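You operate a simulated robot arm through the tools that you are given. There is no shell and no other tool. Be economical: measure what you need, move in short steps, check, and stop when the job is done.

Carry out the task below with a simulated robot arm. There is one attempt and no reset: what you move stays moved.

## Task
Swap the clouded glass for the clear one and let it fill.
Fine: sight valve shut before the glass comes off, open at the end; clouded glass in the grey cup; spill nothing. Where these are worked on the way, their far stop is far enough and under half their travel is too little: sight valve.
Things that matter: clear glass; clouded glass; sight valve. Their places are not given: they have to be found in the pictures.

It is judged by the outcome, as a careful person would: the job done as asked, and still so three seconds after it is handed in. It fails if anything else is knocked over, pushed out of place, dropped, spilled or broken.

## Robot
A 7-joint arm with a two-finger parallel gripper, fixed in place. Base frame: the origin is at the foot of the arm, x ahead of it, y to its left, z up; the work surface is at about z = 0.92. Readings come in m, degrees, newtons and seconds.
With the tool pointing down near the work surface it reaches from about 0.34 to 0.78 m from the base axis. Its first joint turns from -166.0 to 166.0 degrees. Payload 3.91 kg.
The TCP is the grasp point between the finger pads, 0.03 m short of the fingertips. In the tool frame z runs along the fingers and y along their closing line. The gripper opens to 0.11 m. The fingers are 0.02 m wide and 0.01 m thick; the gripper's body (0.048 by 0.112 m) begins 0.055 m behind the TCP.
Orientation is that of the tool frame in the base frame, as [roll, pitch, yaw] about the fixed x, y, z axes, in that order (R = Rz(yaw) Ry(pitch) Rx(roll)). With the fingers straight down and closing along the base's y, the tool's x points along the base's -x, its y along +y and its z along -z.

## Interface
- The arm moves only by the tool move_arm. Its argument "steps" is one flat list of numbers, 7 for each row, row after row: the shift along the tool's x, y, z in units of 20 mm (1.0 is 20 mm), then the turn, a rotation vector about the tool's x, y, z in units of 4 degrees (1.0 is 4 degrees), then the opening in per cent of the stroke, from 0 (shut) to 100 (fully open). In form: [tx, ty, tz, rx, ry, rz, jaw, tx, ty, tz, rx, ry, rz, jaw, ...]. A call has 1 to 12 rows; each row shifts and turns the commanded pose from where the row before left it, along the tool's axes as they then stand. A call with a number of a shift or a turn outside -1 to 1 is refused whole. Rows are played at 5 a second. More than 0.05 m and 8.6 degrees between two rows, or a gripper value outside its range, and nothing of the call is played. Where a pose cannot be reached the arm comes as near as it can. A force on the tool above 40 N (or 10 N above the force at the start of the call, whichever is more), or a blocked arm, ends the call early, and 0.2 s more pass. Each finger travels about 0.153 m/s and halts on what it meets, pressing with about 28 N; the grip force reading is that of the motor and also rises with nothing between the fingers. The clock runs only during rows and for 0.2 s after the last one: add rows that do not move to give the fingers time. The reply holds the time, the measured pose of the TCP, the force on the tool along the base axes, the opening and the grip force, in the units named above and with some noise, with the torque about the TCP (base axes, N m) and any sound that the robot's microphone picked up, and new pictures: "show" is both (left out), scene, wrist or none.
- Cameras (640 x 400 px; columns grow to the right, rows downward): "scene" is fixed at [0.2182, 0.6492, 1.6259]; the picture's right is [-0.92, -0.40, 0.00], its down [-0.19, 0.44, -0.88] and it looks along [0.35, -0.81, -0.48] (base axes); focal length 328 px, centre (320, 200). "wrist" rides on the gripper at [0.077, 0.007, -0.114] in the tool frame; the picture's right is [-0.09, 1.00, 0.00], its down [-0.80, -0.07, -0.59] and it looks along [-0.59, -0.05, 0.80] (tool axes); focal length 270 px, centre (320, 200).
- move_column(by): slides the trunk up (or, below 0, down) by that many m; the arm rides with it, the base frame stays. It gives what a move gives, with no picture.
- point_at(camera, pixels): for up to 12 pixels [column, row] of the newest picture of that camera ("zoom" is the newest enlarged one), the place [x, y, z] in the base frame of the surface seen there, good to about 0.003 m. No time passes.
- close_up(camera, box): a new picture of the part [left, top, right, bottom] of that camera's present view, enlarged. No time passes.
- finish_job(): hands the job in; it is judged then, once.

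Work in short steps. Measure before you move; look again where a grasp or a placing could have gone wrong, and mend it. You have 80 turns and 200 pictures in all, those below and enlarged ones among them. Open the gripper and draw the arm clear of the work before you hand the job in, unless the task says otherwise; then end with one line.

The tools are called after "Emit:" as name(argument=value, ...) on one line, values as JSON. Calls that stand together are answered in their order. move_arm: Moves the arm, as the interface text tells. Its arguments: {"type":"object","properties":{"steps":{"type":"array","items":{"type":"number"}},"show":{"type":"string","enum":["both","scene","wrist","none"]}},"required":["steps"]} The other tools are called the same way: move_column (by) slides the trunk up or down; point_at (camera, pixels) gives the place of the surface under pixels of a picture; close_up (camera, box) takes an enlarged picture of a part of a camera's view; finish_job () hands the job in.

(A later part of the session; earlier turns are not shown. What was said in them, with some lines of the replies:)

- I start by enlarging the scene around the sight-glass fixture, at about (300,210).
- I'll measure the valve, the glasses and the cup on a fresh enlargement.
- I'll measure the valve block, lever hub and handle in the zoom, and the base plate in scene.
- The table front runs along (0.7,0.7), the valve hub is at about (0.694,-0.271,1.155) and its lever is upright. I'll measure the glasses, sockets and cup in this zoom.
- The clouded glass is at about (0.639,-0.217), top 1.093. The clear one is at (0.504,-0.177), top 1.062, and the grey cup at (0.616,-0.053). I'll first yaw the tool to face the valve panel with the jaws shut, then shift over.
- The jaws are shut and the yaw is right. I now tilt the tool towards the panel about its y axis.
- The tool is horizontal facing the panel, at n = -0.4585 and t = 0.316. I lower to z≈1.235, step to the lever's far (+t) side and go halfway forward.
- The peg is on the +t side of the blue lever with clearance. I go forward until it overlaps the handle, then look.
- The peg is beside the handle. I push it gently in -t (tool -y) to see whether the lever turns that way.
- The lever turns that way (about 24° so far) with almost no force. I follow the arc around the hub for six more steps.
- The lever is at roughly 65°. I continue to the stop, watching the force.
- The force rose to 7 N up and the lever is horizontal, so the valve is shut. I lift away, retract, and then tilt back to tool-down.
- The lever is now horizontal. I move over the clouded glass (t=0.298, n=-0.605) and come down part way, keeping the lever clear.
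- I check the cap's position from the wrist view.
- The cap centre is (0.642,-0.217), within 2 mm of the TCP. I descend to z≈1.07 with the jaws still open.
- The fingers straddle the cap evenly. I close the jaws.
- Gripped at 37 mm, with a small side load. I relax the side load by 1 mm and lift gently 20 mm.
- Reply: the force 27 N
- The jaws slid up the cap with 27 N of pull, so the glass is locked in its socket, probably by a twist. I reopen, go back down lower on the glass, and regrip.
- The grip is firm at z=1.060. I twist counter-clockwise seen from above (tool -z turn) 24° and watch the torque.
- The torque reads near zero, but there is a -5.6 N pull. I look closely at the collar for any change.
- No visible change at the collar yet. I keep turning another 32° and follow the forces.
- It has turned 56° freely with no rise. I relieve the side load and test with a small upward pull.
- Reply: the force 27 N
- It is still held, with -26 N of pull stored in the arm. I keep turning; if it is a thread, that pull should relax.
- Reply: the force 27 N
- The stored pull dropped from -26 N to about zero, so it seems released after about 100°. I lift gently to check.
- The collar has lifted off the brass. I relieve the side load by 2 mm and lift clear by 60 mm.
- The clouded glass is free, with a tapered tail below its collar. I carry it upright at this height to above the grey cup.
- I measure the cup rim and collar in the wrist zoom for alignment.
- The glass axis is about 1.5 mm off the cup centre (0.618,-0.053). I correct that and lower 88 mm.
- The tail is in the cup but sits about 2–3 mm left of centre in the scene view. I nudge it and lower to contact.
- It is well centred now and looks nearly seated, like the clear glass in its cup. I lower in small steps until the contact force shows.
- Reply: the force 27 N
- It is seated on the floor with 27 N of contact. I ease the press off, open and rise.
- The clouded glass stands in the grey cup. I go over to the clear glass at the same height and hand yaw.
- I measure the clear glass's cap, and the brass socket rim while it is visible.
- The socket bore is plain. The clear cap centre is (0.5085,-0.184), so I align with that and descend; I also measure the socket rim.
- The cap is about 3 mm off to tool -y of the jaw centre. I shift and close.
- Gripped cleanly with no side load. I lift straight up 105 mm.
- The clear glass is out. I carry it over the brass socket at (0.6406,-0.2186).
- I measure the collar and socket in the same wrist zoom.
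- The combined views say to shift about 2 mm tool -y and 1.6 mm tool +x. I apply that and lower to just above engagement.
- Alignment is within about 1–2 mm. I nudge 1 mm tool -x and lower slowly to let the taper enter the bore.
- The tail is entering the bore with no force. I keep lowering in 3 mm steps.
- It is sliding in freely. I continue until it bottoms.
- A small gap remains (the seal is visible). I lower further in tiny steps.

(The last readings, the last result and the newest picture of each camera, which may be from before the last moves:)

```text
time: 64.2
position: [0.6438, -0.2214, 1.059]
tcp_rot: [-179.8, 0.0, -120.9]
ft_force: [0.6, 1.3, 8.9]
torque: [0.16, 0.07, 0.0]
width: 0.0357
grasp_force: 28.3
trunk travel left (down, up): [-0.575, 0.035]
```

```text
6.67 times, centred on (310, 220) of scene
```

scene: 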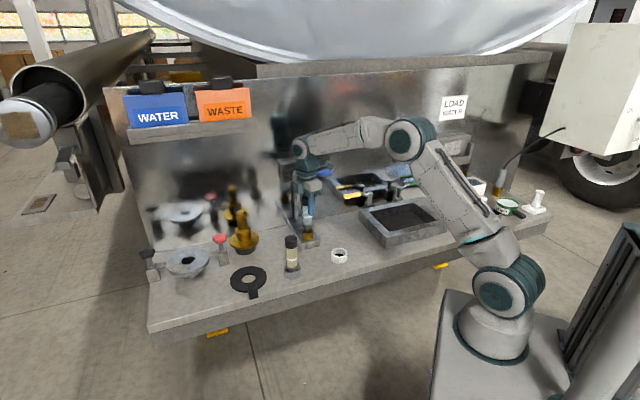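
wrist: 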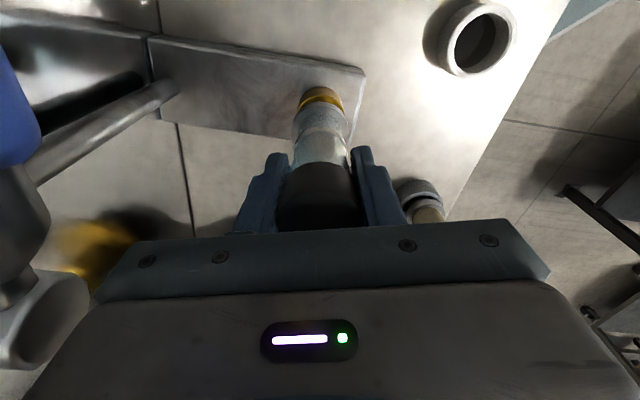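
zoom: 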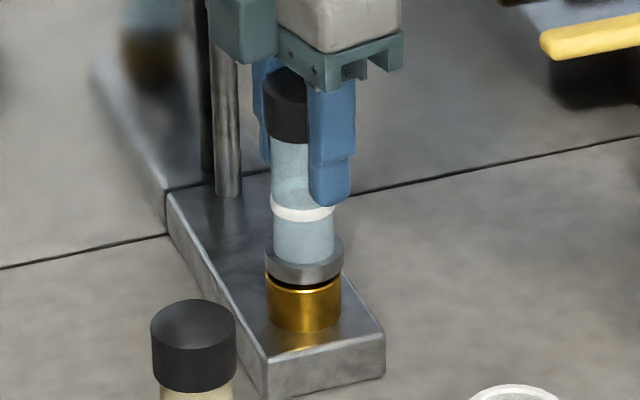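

Contact at 9 N. I now turn clockwise (tool +z) with light pressure, 48° first.

Emit:
move_arm(steps=[0, 0, 0.05, 0, 0, 0.5, 10, 0, 0, 0, 0, 0, 0.5, 10, 0, 0, 0, 0, 0, 1, 10, 0, 0, 0, 0, 0, 1, 10, 0, 0, 0, 0, 0, 1, 10, 0, 0, 0, 0, 0, 1, 10, 0, 0, 0, 0, 0, 1, 10], show="none")

Emit:
move_arm(steps=[0, 0, 0, 0, 0, 1, 10, 0, 0, 0, 0, 0, 1, 10, 0, 0, 0, 0, 0, 1, 10, 0, 0, 0, 0, 0, 1, 10, 0, 0, 0, 0, 0, 1, 10, 0, 0, 0, 0, 0, 1, 10])

Emit:
close_up(camera="scene", box=[280, 190, 340, 250])

```text
time: 65.8
position: [0.6415, -0.2206, 1.0585]
tcp_rot: [-179.9, 0.1, -145.0]
ft_force: [1.6, -2.5, 22.0]
torque: [-0.21, -0.07, 0.14]
width: 0.0355
grasp_force: 28.4
trunk travel left (down, up): [-0.575, 0.035]
```

```text
time: 67.2
position: [0.6414, -0.2199, 1.0584]
tcp_rot: [-179.9, 0.1, -169.0]
ft_force: [-2.5, 3.5, 18.0]
torque: [0.29, 0.27, 0.06]
width: 0.0347
grasp_force: 28.1
trunk travel left (down, up): [-0.575, 0.035]
```

scene: 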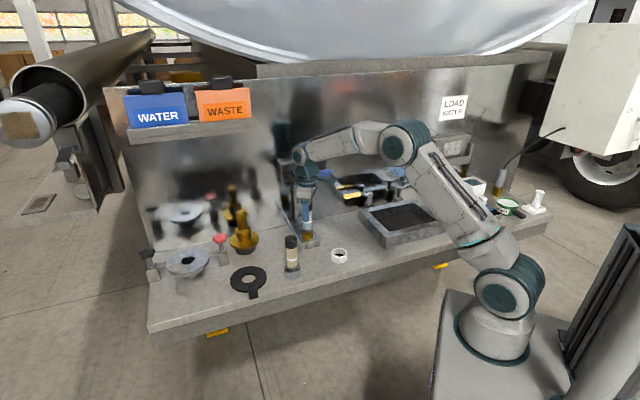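
wrist: 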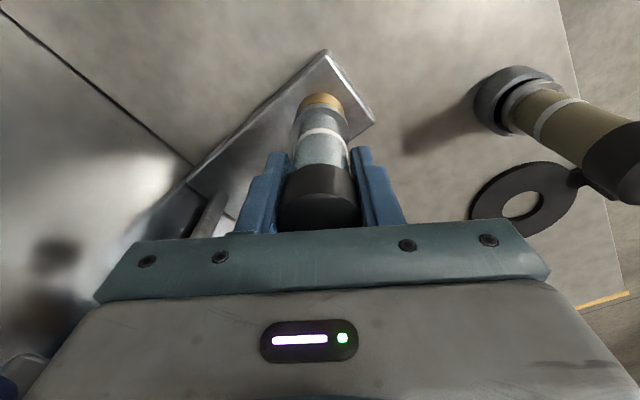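

```text
6.67 times, centred on (310, 220) of scene
```

zoom: 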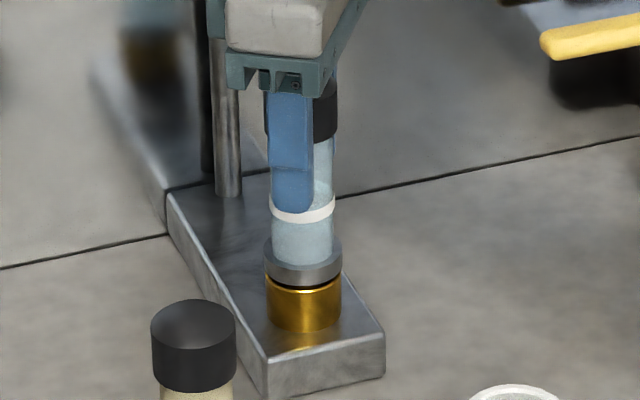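

It turns with light torque under an 18–22 N press. I continue clockwise another 56° and beyond.

Emit:
move_arm(steps=[0, 0, 0, 0, 0, 1, 10, 0, 0, 0, 0, 0, 1, 10, 0, 0, 0, 0, 0, 1, 10, 0, 0, 0, 0, 0, 1, 10, 0, 0, 0, 0, 0, 1, 10, 0, 0, 0, 0, 0, 1, 10, 0, 0, 0, 0, 0, 1, 10], show="none")

Emit:
move_arm(steps=[0, 0, 0, 0, 0, 1, 10, 0, 0, 0, 0, 0, 1, 10, 0, 0, 0, 0, 0, 1, 10, 0, 0, 0, 0, 0, 1, 10, 0, 0, 0, 0, 0, 1, 10, 0, 0, 0, 0, 0, 1, 10, 0, 0, 0, 0, 0, 1, 10])

Emit:
close_up(camera="scene", box=[280, 190, 340, 250])

```text
time: 68.8
position: [0.6416, -0.2199, 1.0575]
tcp_rot: [180.0, 0.2, 163.0]
ft_force: [-0.2, 11.2, 18.5]
torque: [1.07, 0.07, 0.15]
width: 0.035
grasp_force: 27.8
trunk travel left (down, up): [-0.575, 0.035]
```

```text
time: 70.4
position: [0.6422, -0.2197, 1.0584]
tcp_rot: [-179.8, 0.0, 135.0]
ft_force: [1.4, 14.2, 8.9]
torque: [1.3, -0.16, 0.03]
width: 0.0351
grasp_force: 28.0
trunk travel left (down, up): [-0.575, 0.035]
```

scene: 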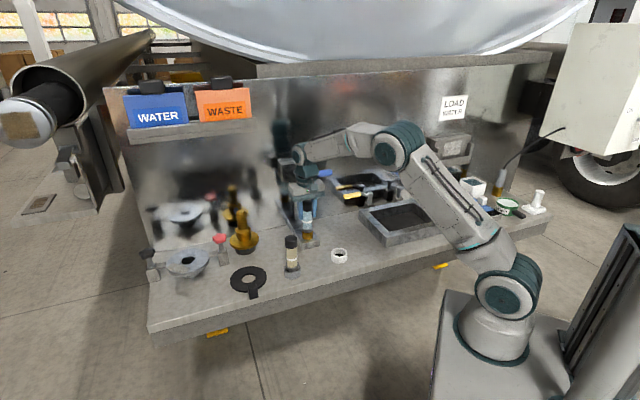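
wrist: 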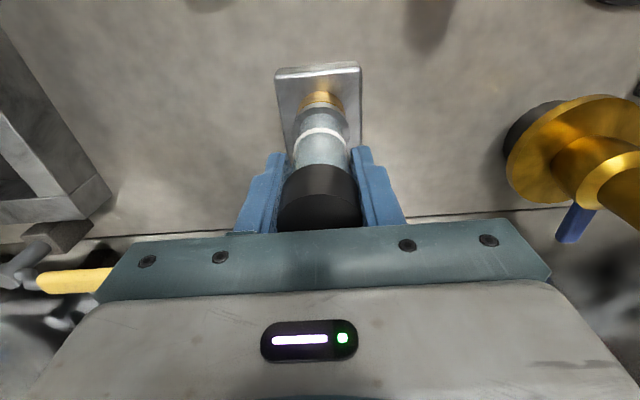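

```text
6.67 times, centred on (310, 220) of scene
```

zoom: 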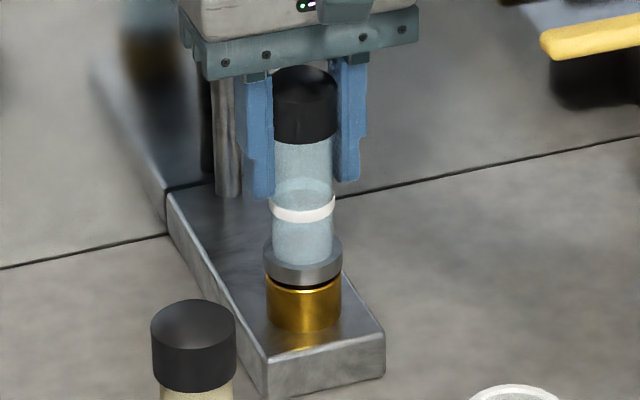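

It has turned 104° clockwise. I relieve the sideways load, give another 24°, and read the torque.

Emit:
move_arm(steps=[0.07, 0.07, 0, 0, 0, 0, 10, 0, 0, 0, 0, 0, 1, 10, 0, 0, 0, 0, 0, 1, 10, 0, 0, 0, 0, 0, 1, 10, 0, 0, 0, 0, 0, 1, 10, 0, 0, 0, 0, 0, 1, 10, 0, 0, 0, 0, 0, 1, 10], show="none")

Emit:
move_arm(steps=[0, 0, -0.15, 0, 0, 0, 10, 0, 0, -0.15, 0, 0, 0, 10, 0, 0, -0.1, 0, 0, 0, 10], show="none")

Emit:
close_up(camera="scene", box=[280, 190, 340, 250])

```text
time: 72.0
position: [0.6426, -0.2183, 1.059]
tcp_rot: [180.0, 0.1, 111.2]
ft_force: [6.1, 4.2, 6.0]
torque: [0.41, -0.51, 0.87]
width: 0.0354
grasp_force: 27.9
trunk travel left (down, up): [-0.575, 0.035]
```

```text
time: 72.8
position: [0.6432, -0.2178, 1.0619]
tcp_rot: [-179.7, -0.1, 110.8]
ft_force: [0.3, 2.8, -27.3]
torque: [0.33, -0.6, 0.43]
width: 0.0352
grasp_force: 28.0
trunk travel left (down, up): [-0.575, 0.035]
```

```text
6.67 times, centred on (310, 220) of scene
```

zoom: 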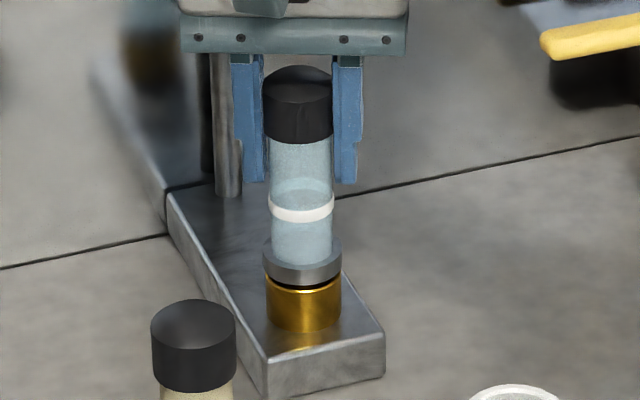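

Torque rose to 0.87 N·m (at the stop) and the glass holds against a 27 N pull, so it is locked. I release, rise clear and restore yaw 135.

Emit:
move_arm(steps=[0, 0, 0.2, 0, 0, 0, 10, 0, 0, 0, 0, 0, 0, 40, 0, 0, 0, 0, 0, 0, 60, 0, 0, -0.5, 0, 0, 0, 60, 0, 0, -1, 0, 0, 0, 60, 0, 0, -1, 0, 0, 0, 60, 0, 0, -1, 0, 0, 0, 60, 0, 0, -1, 0, 0, 0, 60, 0, 0, -1, 0, 0, 0, 60, 0, 0, -1, 0, 0, 0, 60], show="none")

Emit:
move_arm(steps=[0, 0, -1, 0, 0, 0, 0, 0, 0, -1, 0, 0, 0, 0, 0, 0, -1, 0, 0, 0, 0, 0, 0, -1, 0, 0, 0, 0, 0, 0, -1, 0, 0, 0, 0, 0, 0, -1, 0, 0, 0, 0, 0, 0, 0, 0, 0, -1, 0, 0, 0, 0, 0, 0, -1, 0, 0, 0, 0, 0, 0, -1, 0, 0, 0, 0, 0, 0, -1, 0, 0, 0, 0, 0, 0, -1, 0, 0, 0, 0, 0, 0, -1, 0])

Emit:
close_up(camera="scene", box=[260, 140, 360, 260])

```text
time: 75.0
position: [0.6402, -0.2184, 1.1909]
tcp_rot: [179.9, 0.0, 111.0]
ft_force: [0.0, -0.1, 0.5]
torque: [0.05, 0.01, -0.01]
width: 0.0662
grasp_force: 0.2
trunk travel left (down, up): [-0.575, 0.035]
```

```text
time: 77.6
position: [0.6432, -0.2186, 1.3106]
tcp_rot: [-180.0, 0.0, 135.2]
ft_force: [-1.2, 0.0, 0.3]
torque: [0.04, -0.01, 0.02]
width: 0.0
grasp_force: 28.1
trunk travel left (down, up): [-0.575, 0.035]
```

scene: 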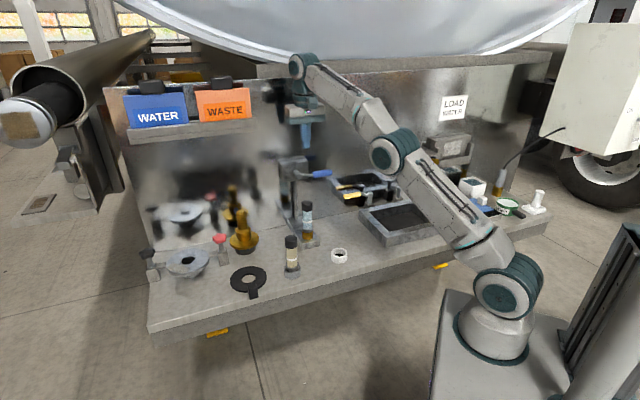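
wrist: 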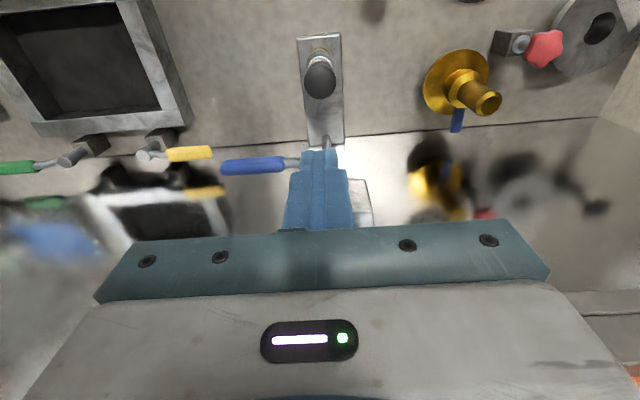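

```text
3.33 times, centred on (310, 200) of scene
```

zoom: 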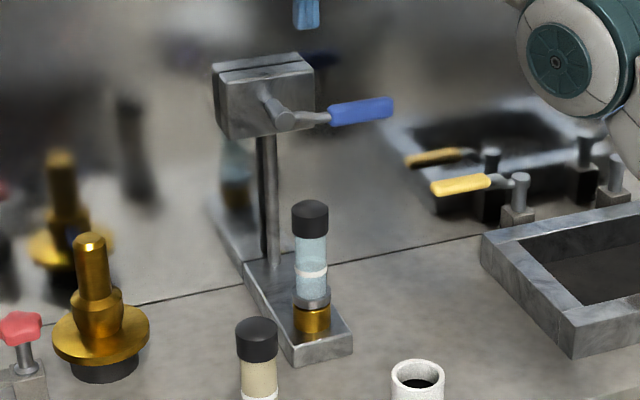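

The lever is still shut and the clear glass is seated upright. To reopen, I retract with closed jaws and tilt to horizontal again on the lever's side.

Emit:
move_arm(steps=[1, -0.65, 0, 0, 0, 0, 0, 1, -0.65, 0, 0, 0, 0, 0, 1, -0.65, 0, 0, 0, 0, 0, 1, -0.65, 0, 0, 0, 0, 0, 1, -0.65, 0, 0, 0, 0, 0, 1, -0.65, 0, 0, 0, 0, 0, 0.97, -0.66, 0, 0, 0, 0, 0], show="none")

Emit:
move_arm(steps=[0, 0, 0, 0, -1, 0, 0, 0, 0, 0, 0, -1, 0, 0, 0, 0, 0, 0, -1, 0, 0, 0, 0, 0, 0, -1, 0, 0, 0, 0, 0, 0, -1, 0, 0, 0, 0, 0, 0, -1, 0, 0, 0, 0, 0, 0, -1, 0, 0, 0, 0, 0, 0, -1, 0, 0, 0, 0, 0, 0, -1, 0, 0, 0, 0, 0, 0, -1, 0, 0, 0, 0, 0, 0, -1, 0, 0, 0, 0, 0, 0, -1, 0, 0], show="none")

Emit:
move_arm(steps=[0, 0, 0, 0, -1, 0, 0, 0, 0, 0, 0, -1, 0, 0, 0, 0, 0, 0, -1, 0, 0, 0, 0, 0, 0, -1, 0, 0, 0, 0, 0, 0, -1, 0, 0, 0, 0, 0, 0, -1, 0, 0, 0, 0, 0, 0, -1, 0, 0, 0, 0, 0, 0, -1, 0, 0, 0, 0, 0, 0, -1, 0, 0, 0, 0, 0, 0, -1, 0, 0, 0, 0, 0, 0, -0.5, 0, 0])

```text
time: 79.2
position: [0.4763, -0.1848, 1.3117]
tcp_rot: [-179.9, 0.0, 135.0]
ft_force: [0.3, 0.2, 0.4]
torque: [-0.01, 0.0, -0.03]
width: 0.0001
grasp_force: 27.9
trunk travel left (down, up): [-0.575, 0.035]
```

```text
time: 81.8
position: [0.4786, -0.1847, 1.3107]
tcp_rot: [179.9, 48.1, 135.0]
ft_force: [0.4, 0.9, 0.9]
torque: [0.0, 0.01, -0.01]
width: 0.0002
grasp_force: 27.8
trunk travel left (down, up): [-0.575, 0.035]
```

```text
time: 84.2
position: [0.4788, -0.1851, 1.3115]
tcp_rot: [-150.2, 90.0, 164.9]
ft_force: [-0.7, -0.1, 0.4]
torque: [0.02, 0.0, 0.01]
width: 0.0
grasp_force: 28.0
trunk travel left (down, up): [-0.575, 0.035]
```

scene: 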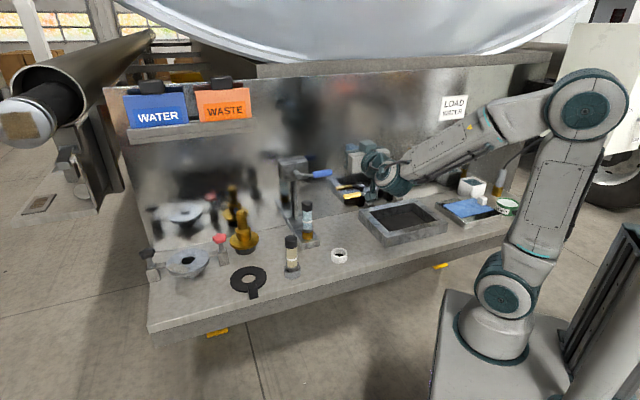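
wrist: 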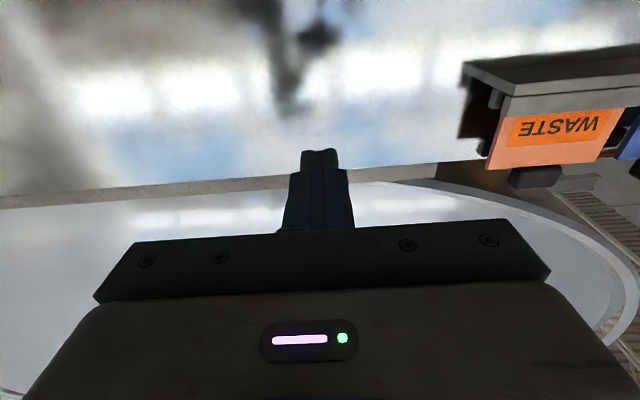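

The tool is horizontal at t=0.208, n=-0.469. I lower to z≈1.12, below the lever (handle at z≈1.155), and look before going in.

Emit:
move_arm(steps=[1, 0, 0, 0, 0, 0, 0, 1, 0, 0, 0, 0, 0, 0, 1, 0, 0, 0, 0, 0, 0, 1, 0, 0, 0, 0, 0, 0, 1, 0, 0, 0, 0, 0, 0, 1, 0, 0, 0, 0, 0, 0, 1, 0, 0, 0, 0, 0, 0, 1, 0, 0, 0, 0, 0, 0, 1, 0, 0, 0, 0, 0, 0, 0.55, 0, 0, 0, 0, 0, 0])

Emit:
close_up(camera="scene", box=[270, 130, 410, 270])

```text
time: 86.4
position: [0.4844, -0.1872, 1.1198]
tcp_rot: [13.1, 90.0, -32.0]
ft_force: [0.6, 0.3, -0.1]
torque: [0.01, 0.03, 0.05]
width: 0.0
grasp_force: 27.9
out of reach, approached as far as the arm can: row 8
trunk travel left (down, up): [-0.575, 0.035]
```

scene: 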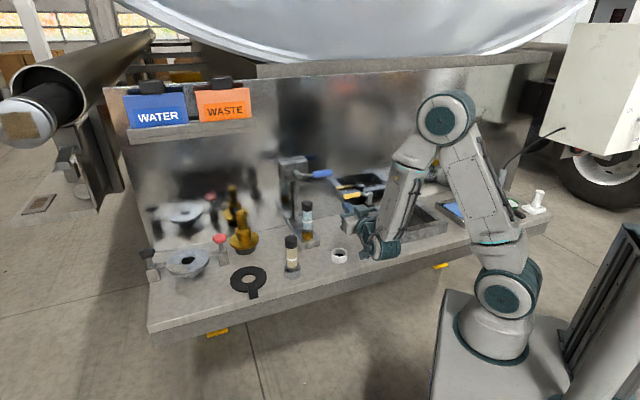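
wrist: 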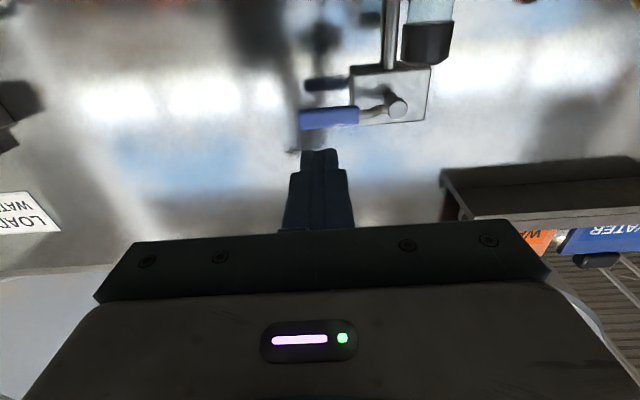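

```text
2.86 times, centred on (340, 200) of scene
```

zoom: 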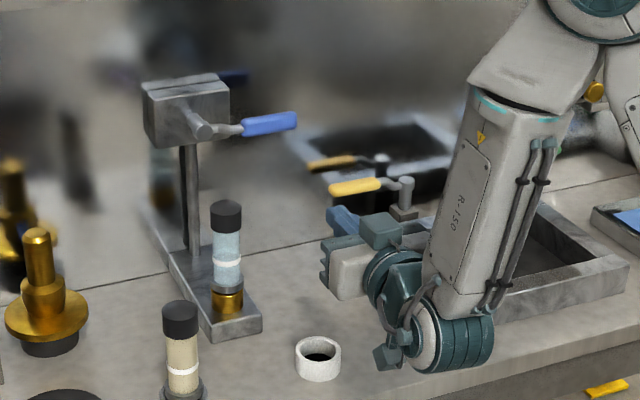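

The pose is reached. I check how low the wrist parts hang before advancing over the white cup.

Emit:
point_at(camera="zoom", pixels=[[386, 365], [430, 365], [480, 355], [345, 285], [318, 345], [405, 210], [355, 187], [228, 230]])

```text
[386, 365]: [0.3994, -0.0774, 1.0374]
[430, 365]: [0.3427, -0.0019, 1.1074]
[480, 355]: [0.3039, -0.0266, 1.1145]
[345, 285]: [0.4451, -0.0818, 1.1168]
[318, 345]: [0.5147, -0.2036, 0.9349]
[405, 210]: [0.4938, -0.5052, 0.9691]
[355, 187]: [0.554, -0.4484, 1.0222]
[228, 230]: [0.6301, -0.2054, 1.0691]
```

The lowest part (the camera, z≈1.03) clears the cup and stays laterally clear of the glass. I advance under the lever.

Emit:
move_arm(steps=[0, -0.1, 1, 0, 0, 0, 0, 0, 0, 1, 0, 0, 0, 0, 0, 0, 1, 0, 0, 0, 0, 0, 0, 1, 0, 0, 0, 0, 0, 0, 1, 0, 0, 0, 0, 0, 0, 1, 0, 0, 0, 0, 0, 0, 1, 0, 0, 0, 0])

Emit:
close_up(camera="scene", box=[270, 130, 390, 250])

```text
time: 88.0
position: [0.5816, -0.2874, 1.1192]
tcp_rot: [-153.3, 89.9, 161.8]
ft_force: [-0.2, -0.3, -0.2]
torque: [0.0, -0.02, 0.01]
width: 0.0001
grasp_force: 28.0
trunk travel left (down, up): [-0.575, 0.035]
```

scene: 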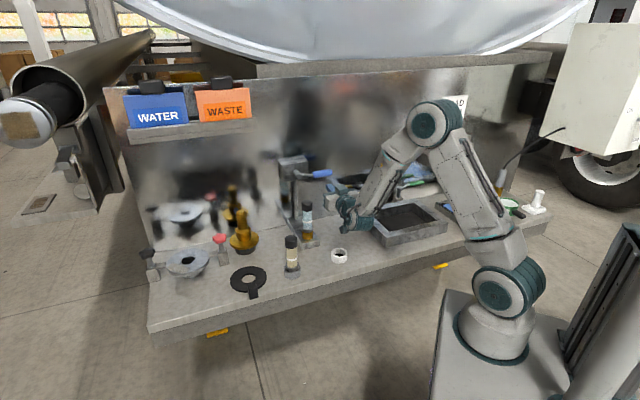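
wrist: 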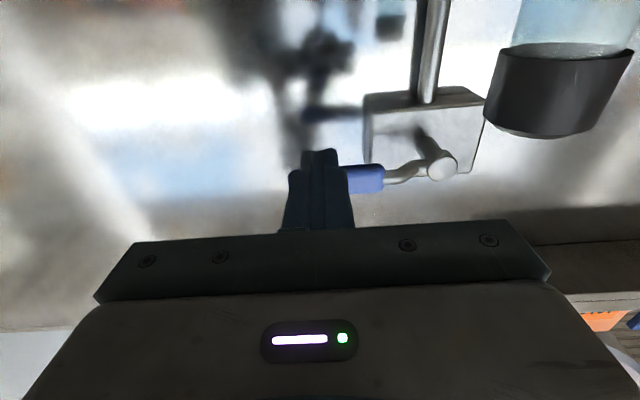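

```text
3.33 times, centred on (330, 190) of scene
```

zoom: 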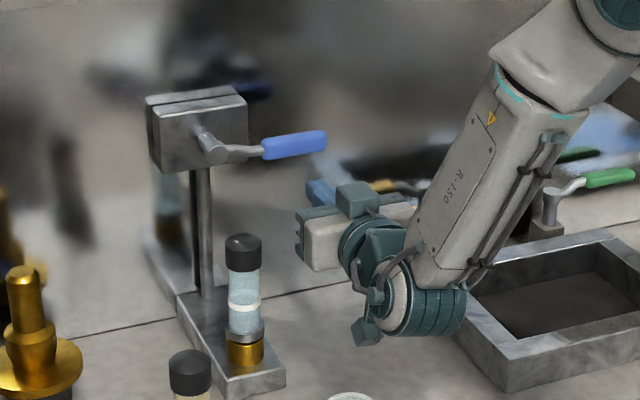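

All clear. I advance the last 48 mm under the handle.

Emit:
move_arm(steps=[0, 0, 0.8, 0, 0, 0, 0, 0, 0, 0.8, 0, 0, 0, 0, 0, 0, 0.8, 0, 0, 0, 0, 0, 0, 0, 0, 0, 0, 0])

Emit:
close_up(camera="scene", box=[270, 130, 390, 250])

```text
time: 89.0
position: [0.6155, -0.3188, 1.1189]
tcp_rot: [148.5, 90.0, 103.7]
ft_force: [0.2, 0.0, -0.5]
torque: [0.01, 0.02, 0.02]
width: 0.0
grasp_force: 27.9
trunk travel left (down, up): [-0.575, 0.035]
```

scene: 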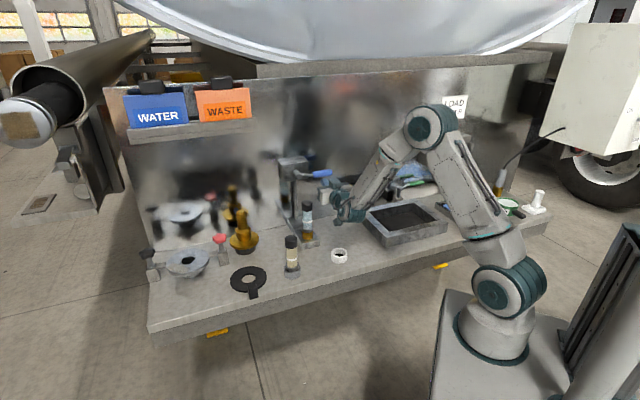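
wrist: 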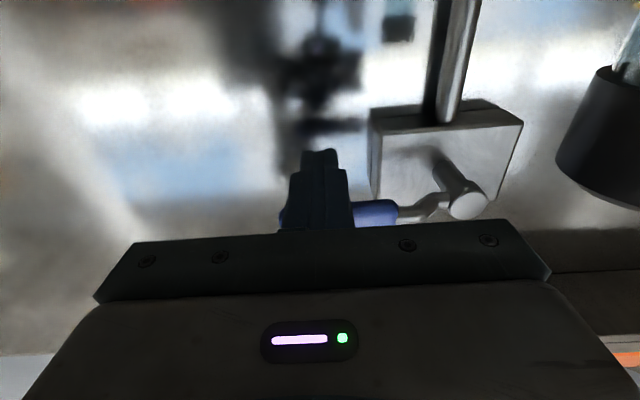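

```text
3.33 times, centred on (330, 190) of scene
```

zoom: 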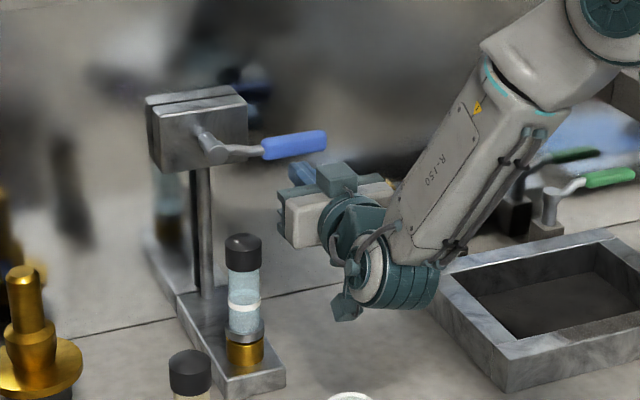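

The peg is under the handle. I lift along the arc about the hub, first eight steps.

Emit:
move_arm(steps=[-0.71, 0.08, 0, 0, 0, 0, 0, -0.62, -0.11, 0, 0, 0, 0, 0, -0.625, -0.02, 0, 0, 0, 0, 0, -0.625, 0.065, 0, 0, 0, 0, 0, -0.61, 0.15, 0, 0, 0, 0, 0, -0.585, 0.235, 0, 0, 0, 0, 0, -0.54, 0.315, 0, 0, 0, 0, 0])

```text
time: 90.6
position: [0.6247, -0.3084, 1.2054]
tcp_rot: [-107.7, 89.9, -152.7]
ft_force: [-1.1, -0.3, 0.6]
torque: [0.0, 0.02, 0.03]
width: 0.0
grasp_force: 27.7
trunk travel left (down, up): [-0.575, 0.035]
```

scene: 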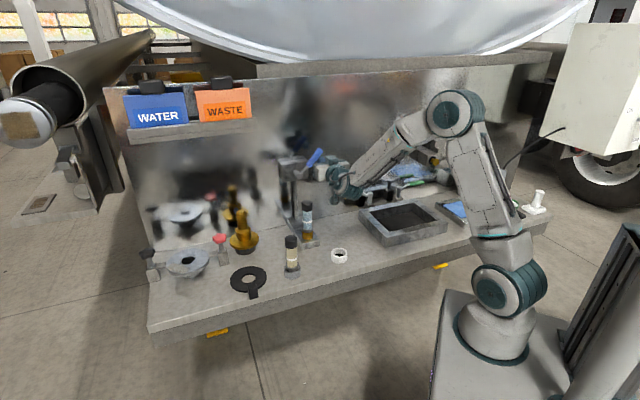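
wrist: 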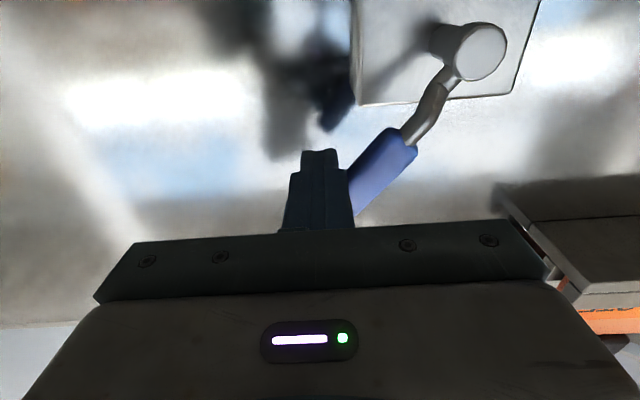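

The lever is following (about 45°). I continue the arc to vertical.

Emit:
move_arm(steps=[-0.495, 0.385, 0, 0, 0, 0, 0, -0.435, 0.45, 0, 0, 0, 0, 0, -0.37, 0.51, 0, 0, 0, 0, 0, -0.295, 0.555, 0, 0, 0, 0, 0, -0.215, 0.59, 0, 0, 0, 0, 0])

```text
time: 91.8
position: [0.6605, -0.2736, 1.2416]
tcp_rot: [-68.9, 90.0, -114.0]
ft_force: [0.3, 1.0, -0.2]
torque: [0.02, 0.0, 0.01]
width: 0.0001
grasp_force: 28.4
trunk travel left (down, up): [-0.575, 0.035]
```

scene: 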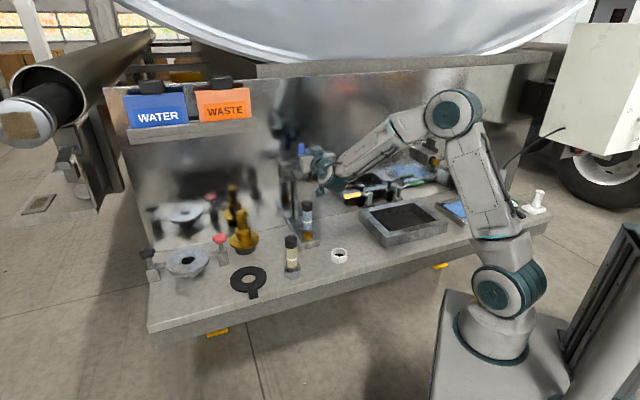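
wrist: 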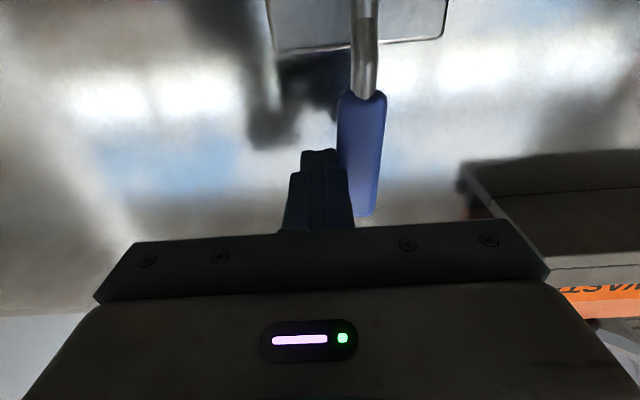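

The lever is nearly upright. I push the last few millimetres in small steps until the stop pushes back.

Emit:
move_arm(steps=[0, 0.2, 0, 0, 0, 0, 0, 0, 0.15, 0, 0, 0, 0, 0], show="none")

Emit:
move_arm(steps=[0, 0.1, 0, 0, 0, 0, 0, 0, 0.1, 0, 0, 0, 0, 0])

```text
time: 92.4
position: [0.6655, -0.2695, 1.2431]
tcp_rot: [-60.8, 90.0, -105.8]
ft_force: [0.3, -1.6, 0.2]
torque: [0.02, -0.04, -0.07]
width: 0.0
grasp_force: 27.5
trunk travel left (down, up): [-0.575, 0.035]
```

```text
time: 93.0
position: [0.6658, -0.2695, 1.2419]
tcp_rot: [122.8, 90.0, 77.5]
ft_force: [-10.8, -4.1, -1.8]
torque: [-0.02, 0.07, -0.14]
width: 0.0001
grasp_force: 27.9
trunk travel left (down, up): [-0.575, 0.035]
```

scene: 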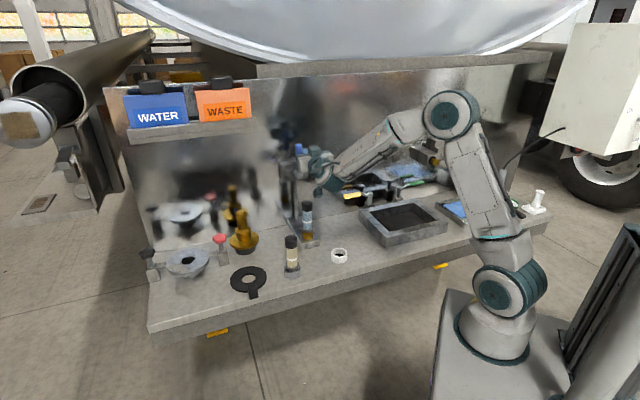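
wrist: 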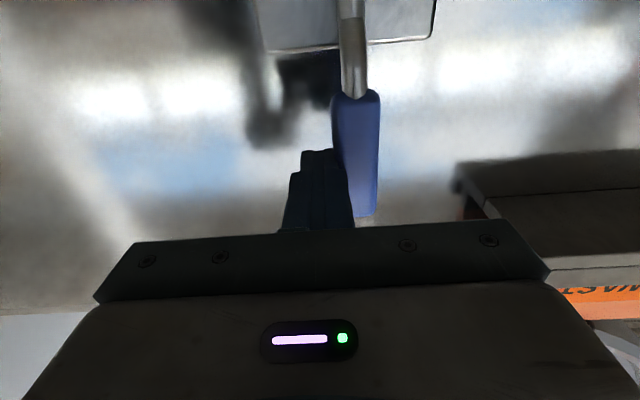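

The stop pushes back at about 11 N with the lever upright, so the valve is open. I back off sideways, retract, and check the lever and the filling glass.

Emit:
move_arm(steps=[0, -0.5, 0, 0, 0, 0, 0, 0, -0.7, 0, 0, 0, 0, 0, 0, -0.5, -0.8, 0, 0, 0, 0, 0, 0, -1, 0, 0, 0, 0, -0.4, 0, -1, 0, 0, 0, 0, -0.6, 0, -1, 0, 0, 0, 0, -0.6, 0, -1, 0, 0, 0, 0, -0.6, 0, -1, 0, 0, 0, 0, -0.5, -0.5, -1, 0, 0, 0, 20, 0, -1, -0.5, 0, 0, 0, 40, 0, -1, 0, 0, 0, 0, 60])

Emit:
close_up(camera="scene", box=[260, 130, 360, 270])

```text
time: 95.4
position: [0.5067, -0.2235, 1.2986]
tcp_rot: [-138.3, 90.0, 177.0]
ft_force: [0.0, -0.2, 0.0]
torque: [0.0, 0.03, 0.02]
width: 0.0659
grasp_force: 0.1
trunk travel left (down, up): [-0.575, 0.035]
```

scene: 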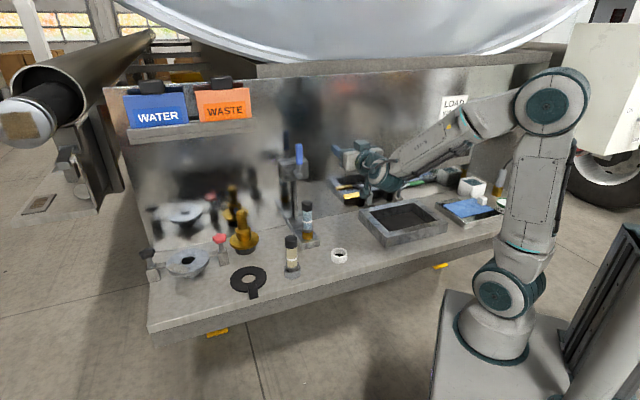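
wrist: 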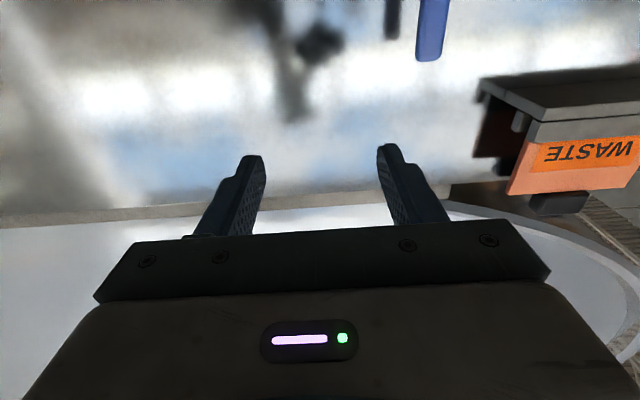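

```text
2.86 times, centred on (310, 200) of scene
```

zoom: 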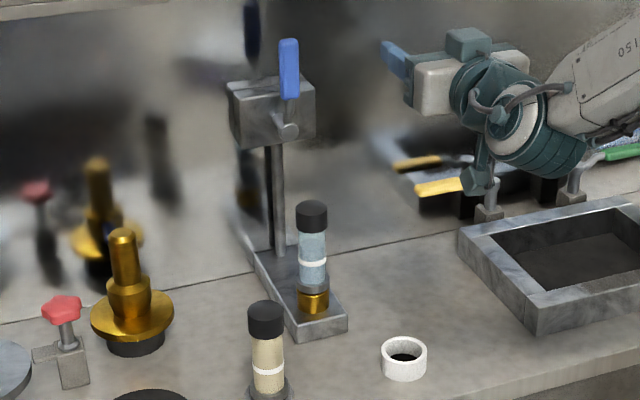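

The lever is upright again, both glasses stand straight, and the arm is clear. I wait a few seconds and look for filling or leaks.

Emit:
move_arm(steps=[0, 0, 0, 0, 0, 0, 60, 0, 0, 0, 0, 0, 0, 60, 0, 0, 0, 0, 0, 0, 60, 0, 0, 0, 0, 0, 0, 60, 0, 0, 0, 0, 0, 0, 60, 0, 0, 0, 0, 0, 0, 60, 0, 0, 0, 0, 0, 0, 60, 0, 0, 0, 0, 0, 0, 60, 0, 0, 0, 0, 0, 0, 60, 0, 0, 0, 0, 0, 0, 60, 0, 0, 0, 0, 0, 0, 60, 0, 0, 0, 0, 0, 0, 60], show="scene")

Emit:
close_up(camera="scene", box=[270, 190, 350, 280])

```text
time: 98.0
position: [0.5065, -0.2236, 1.2965]
tcp_rot: [-4.0, 90.0, -48.9]
ft_force: [-0.8, -0.3, -0.2]
torque: [-0.01, 0.02, 0.0]
width: 0.0659
grasp_force: 0.0
trunk travel left (down, up): [-0.575, 0.035]
```

scene: 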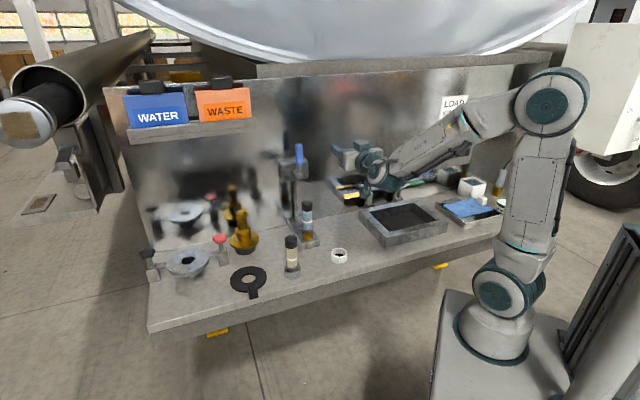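

```text
4.44 times, centred on (310, 235) of scene
```

zoom: 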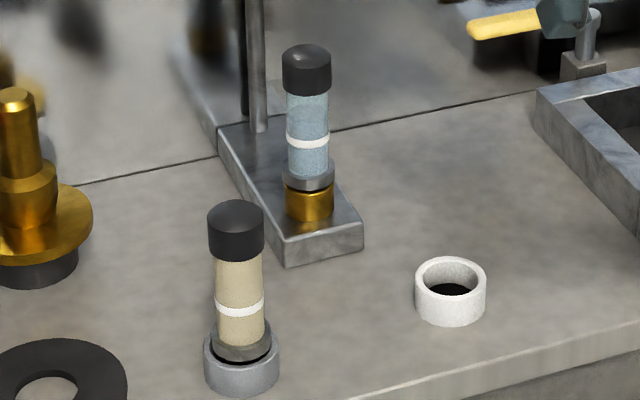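

Nothing has leaked. The clear glass is seated on its socket and now looks evenly filled, the clouded one stands in the grey cup, and the valve lever is open. I hand it in.

Emit:
finish_job()

```text
The job is handed in.
```

I swapped the glasses: the clear one is locked in the socket and looks full, the clouded one stands in the grey cup, the sight valve is open again, and I saw no spill.
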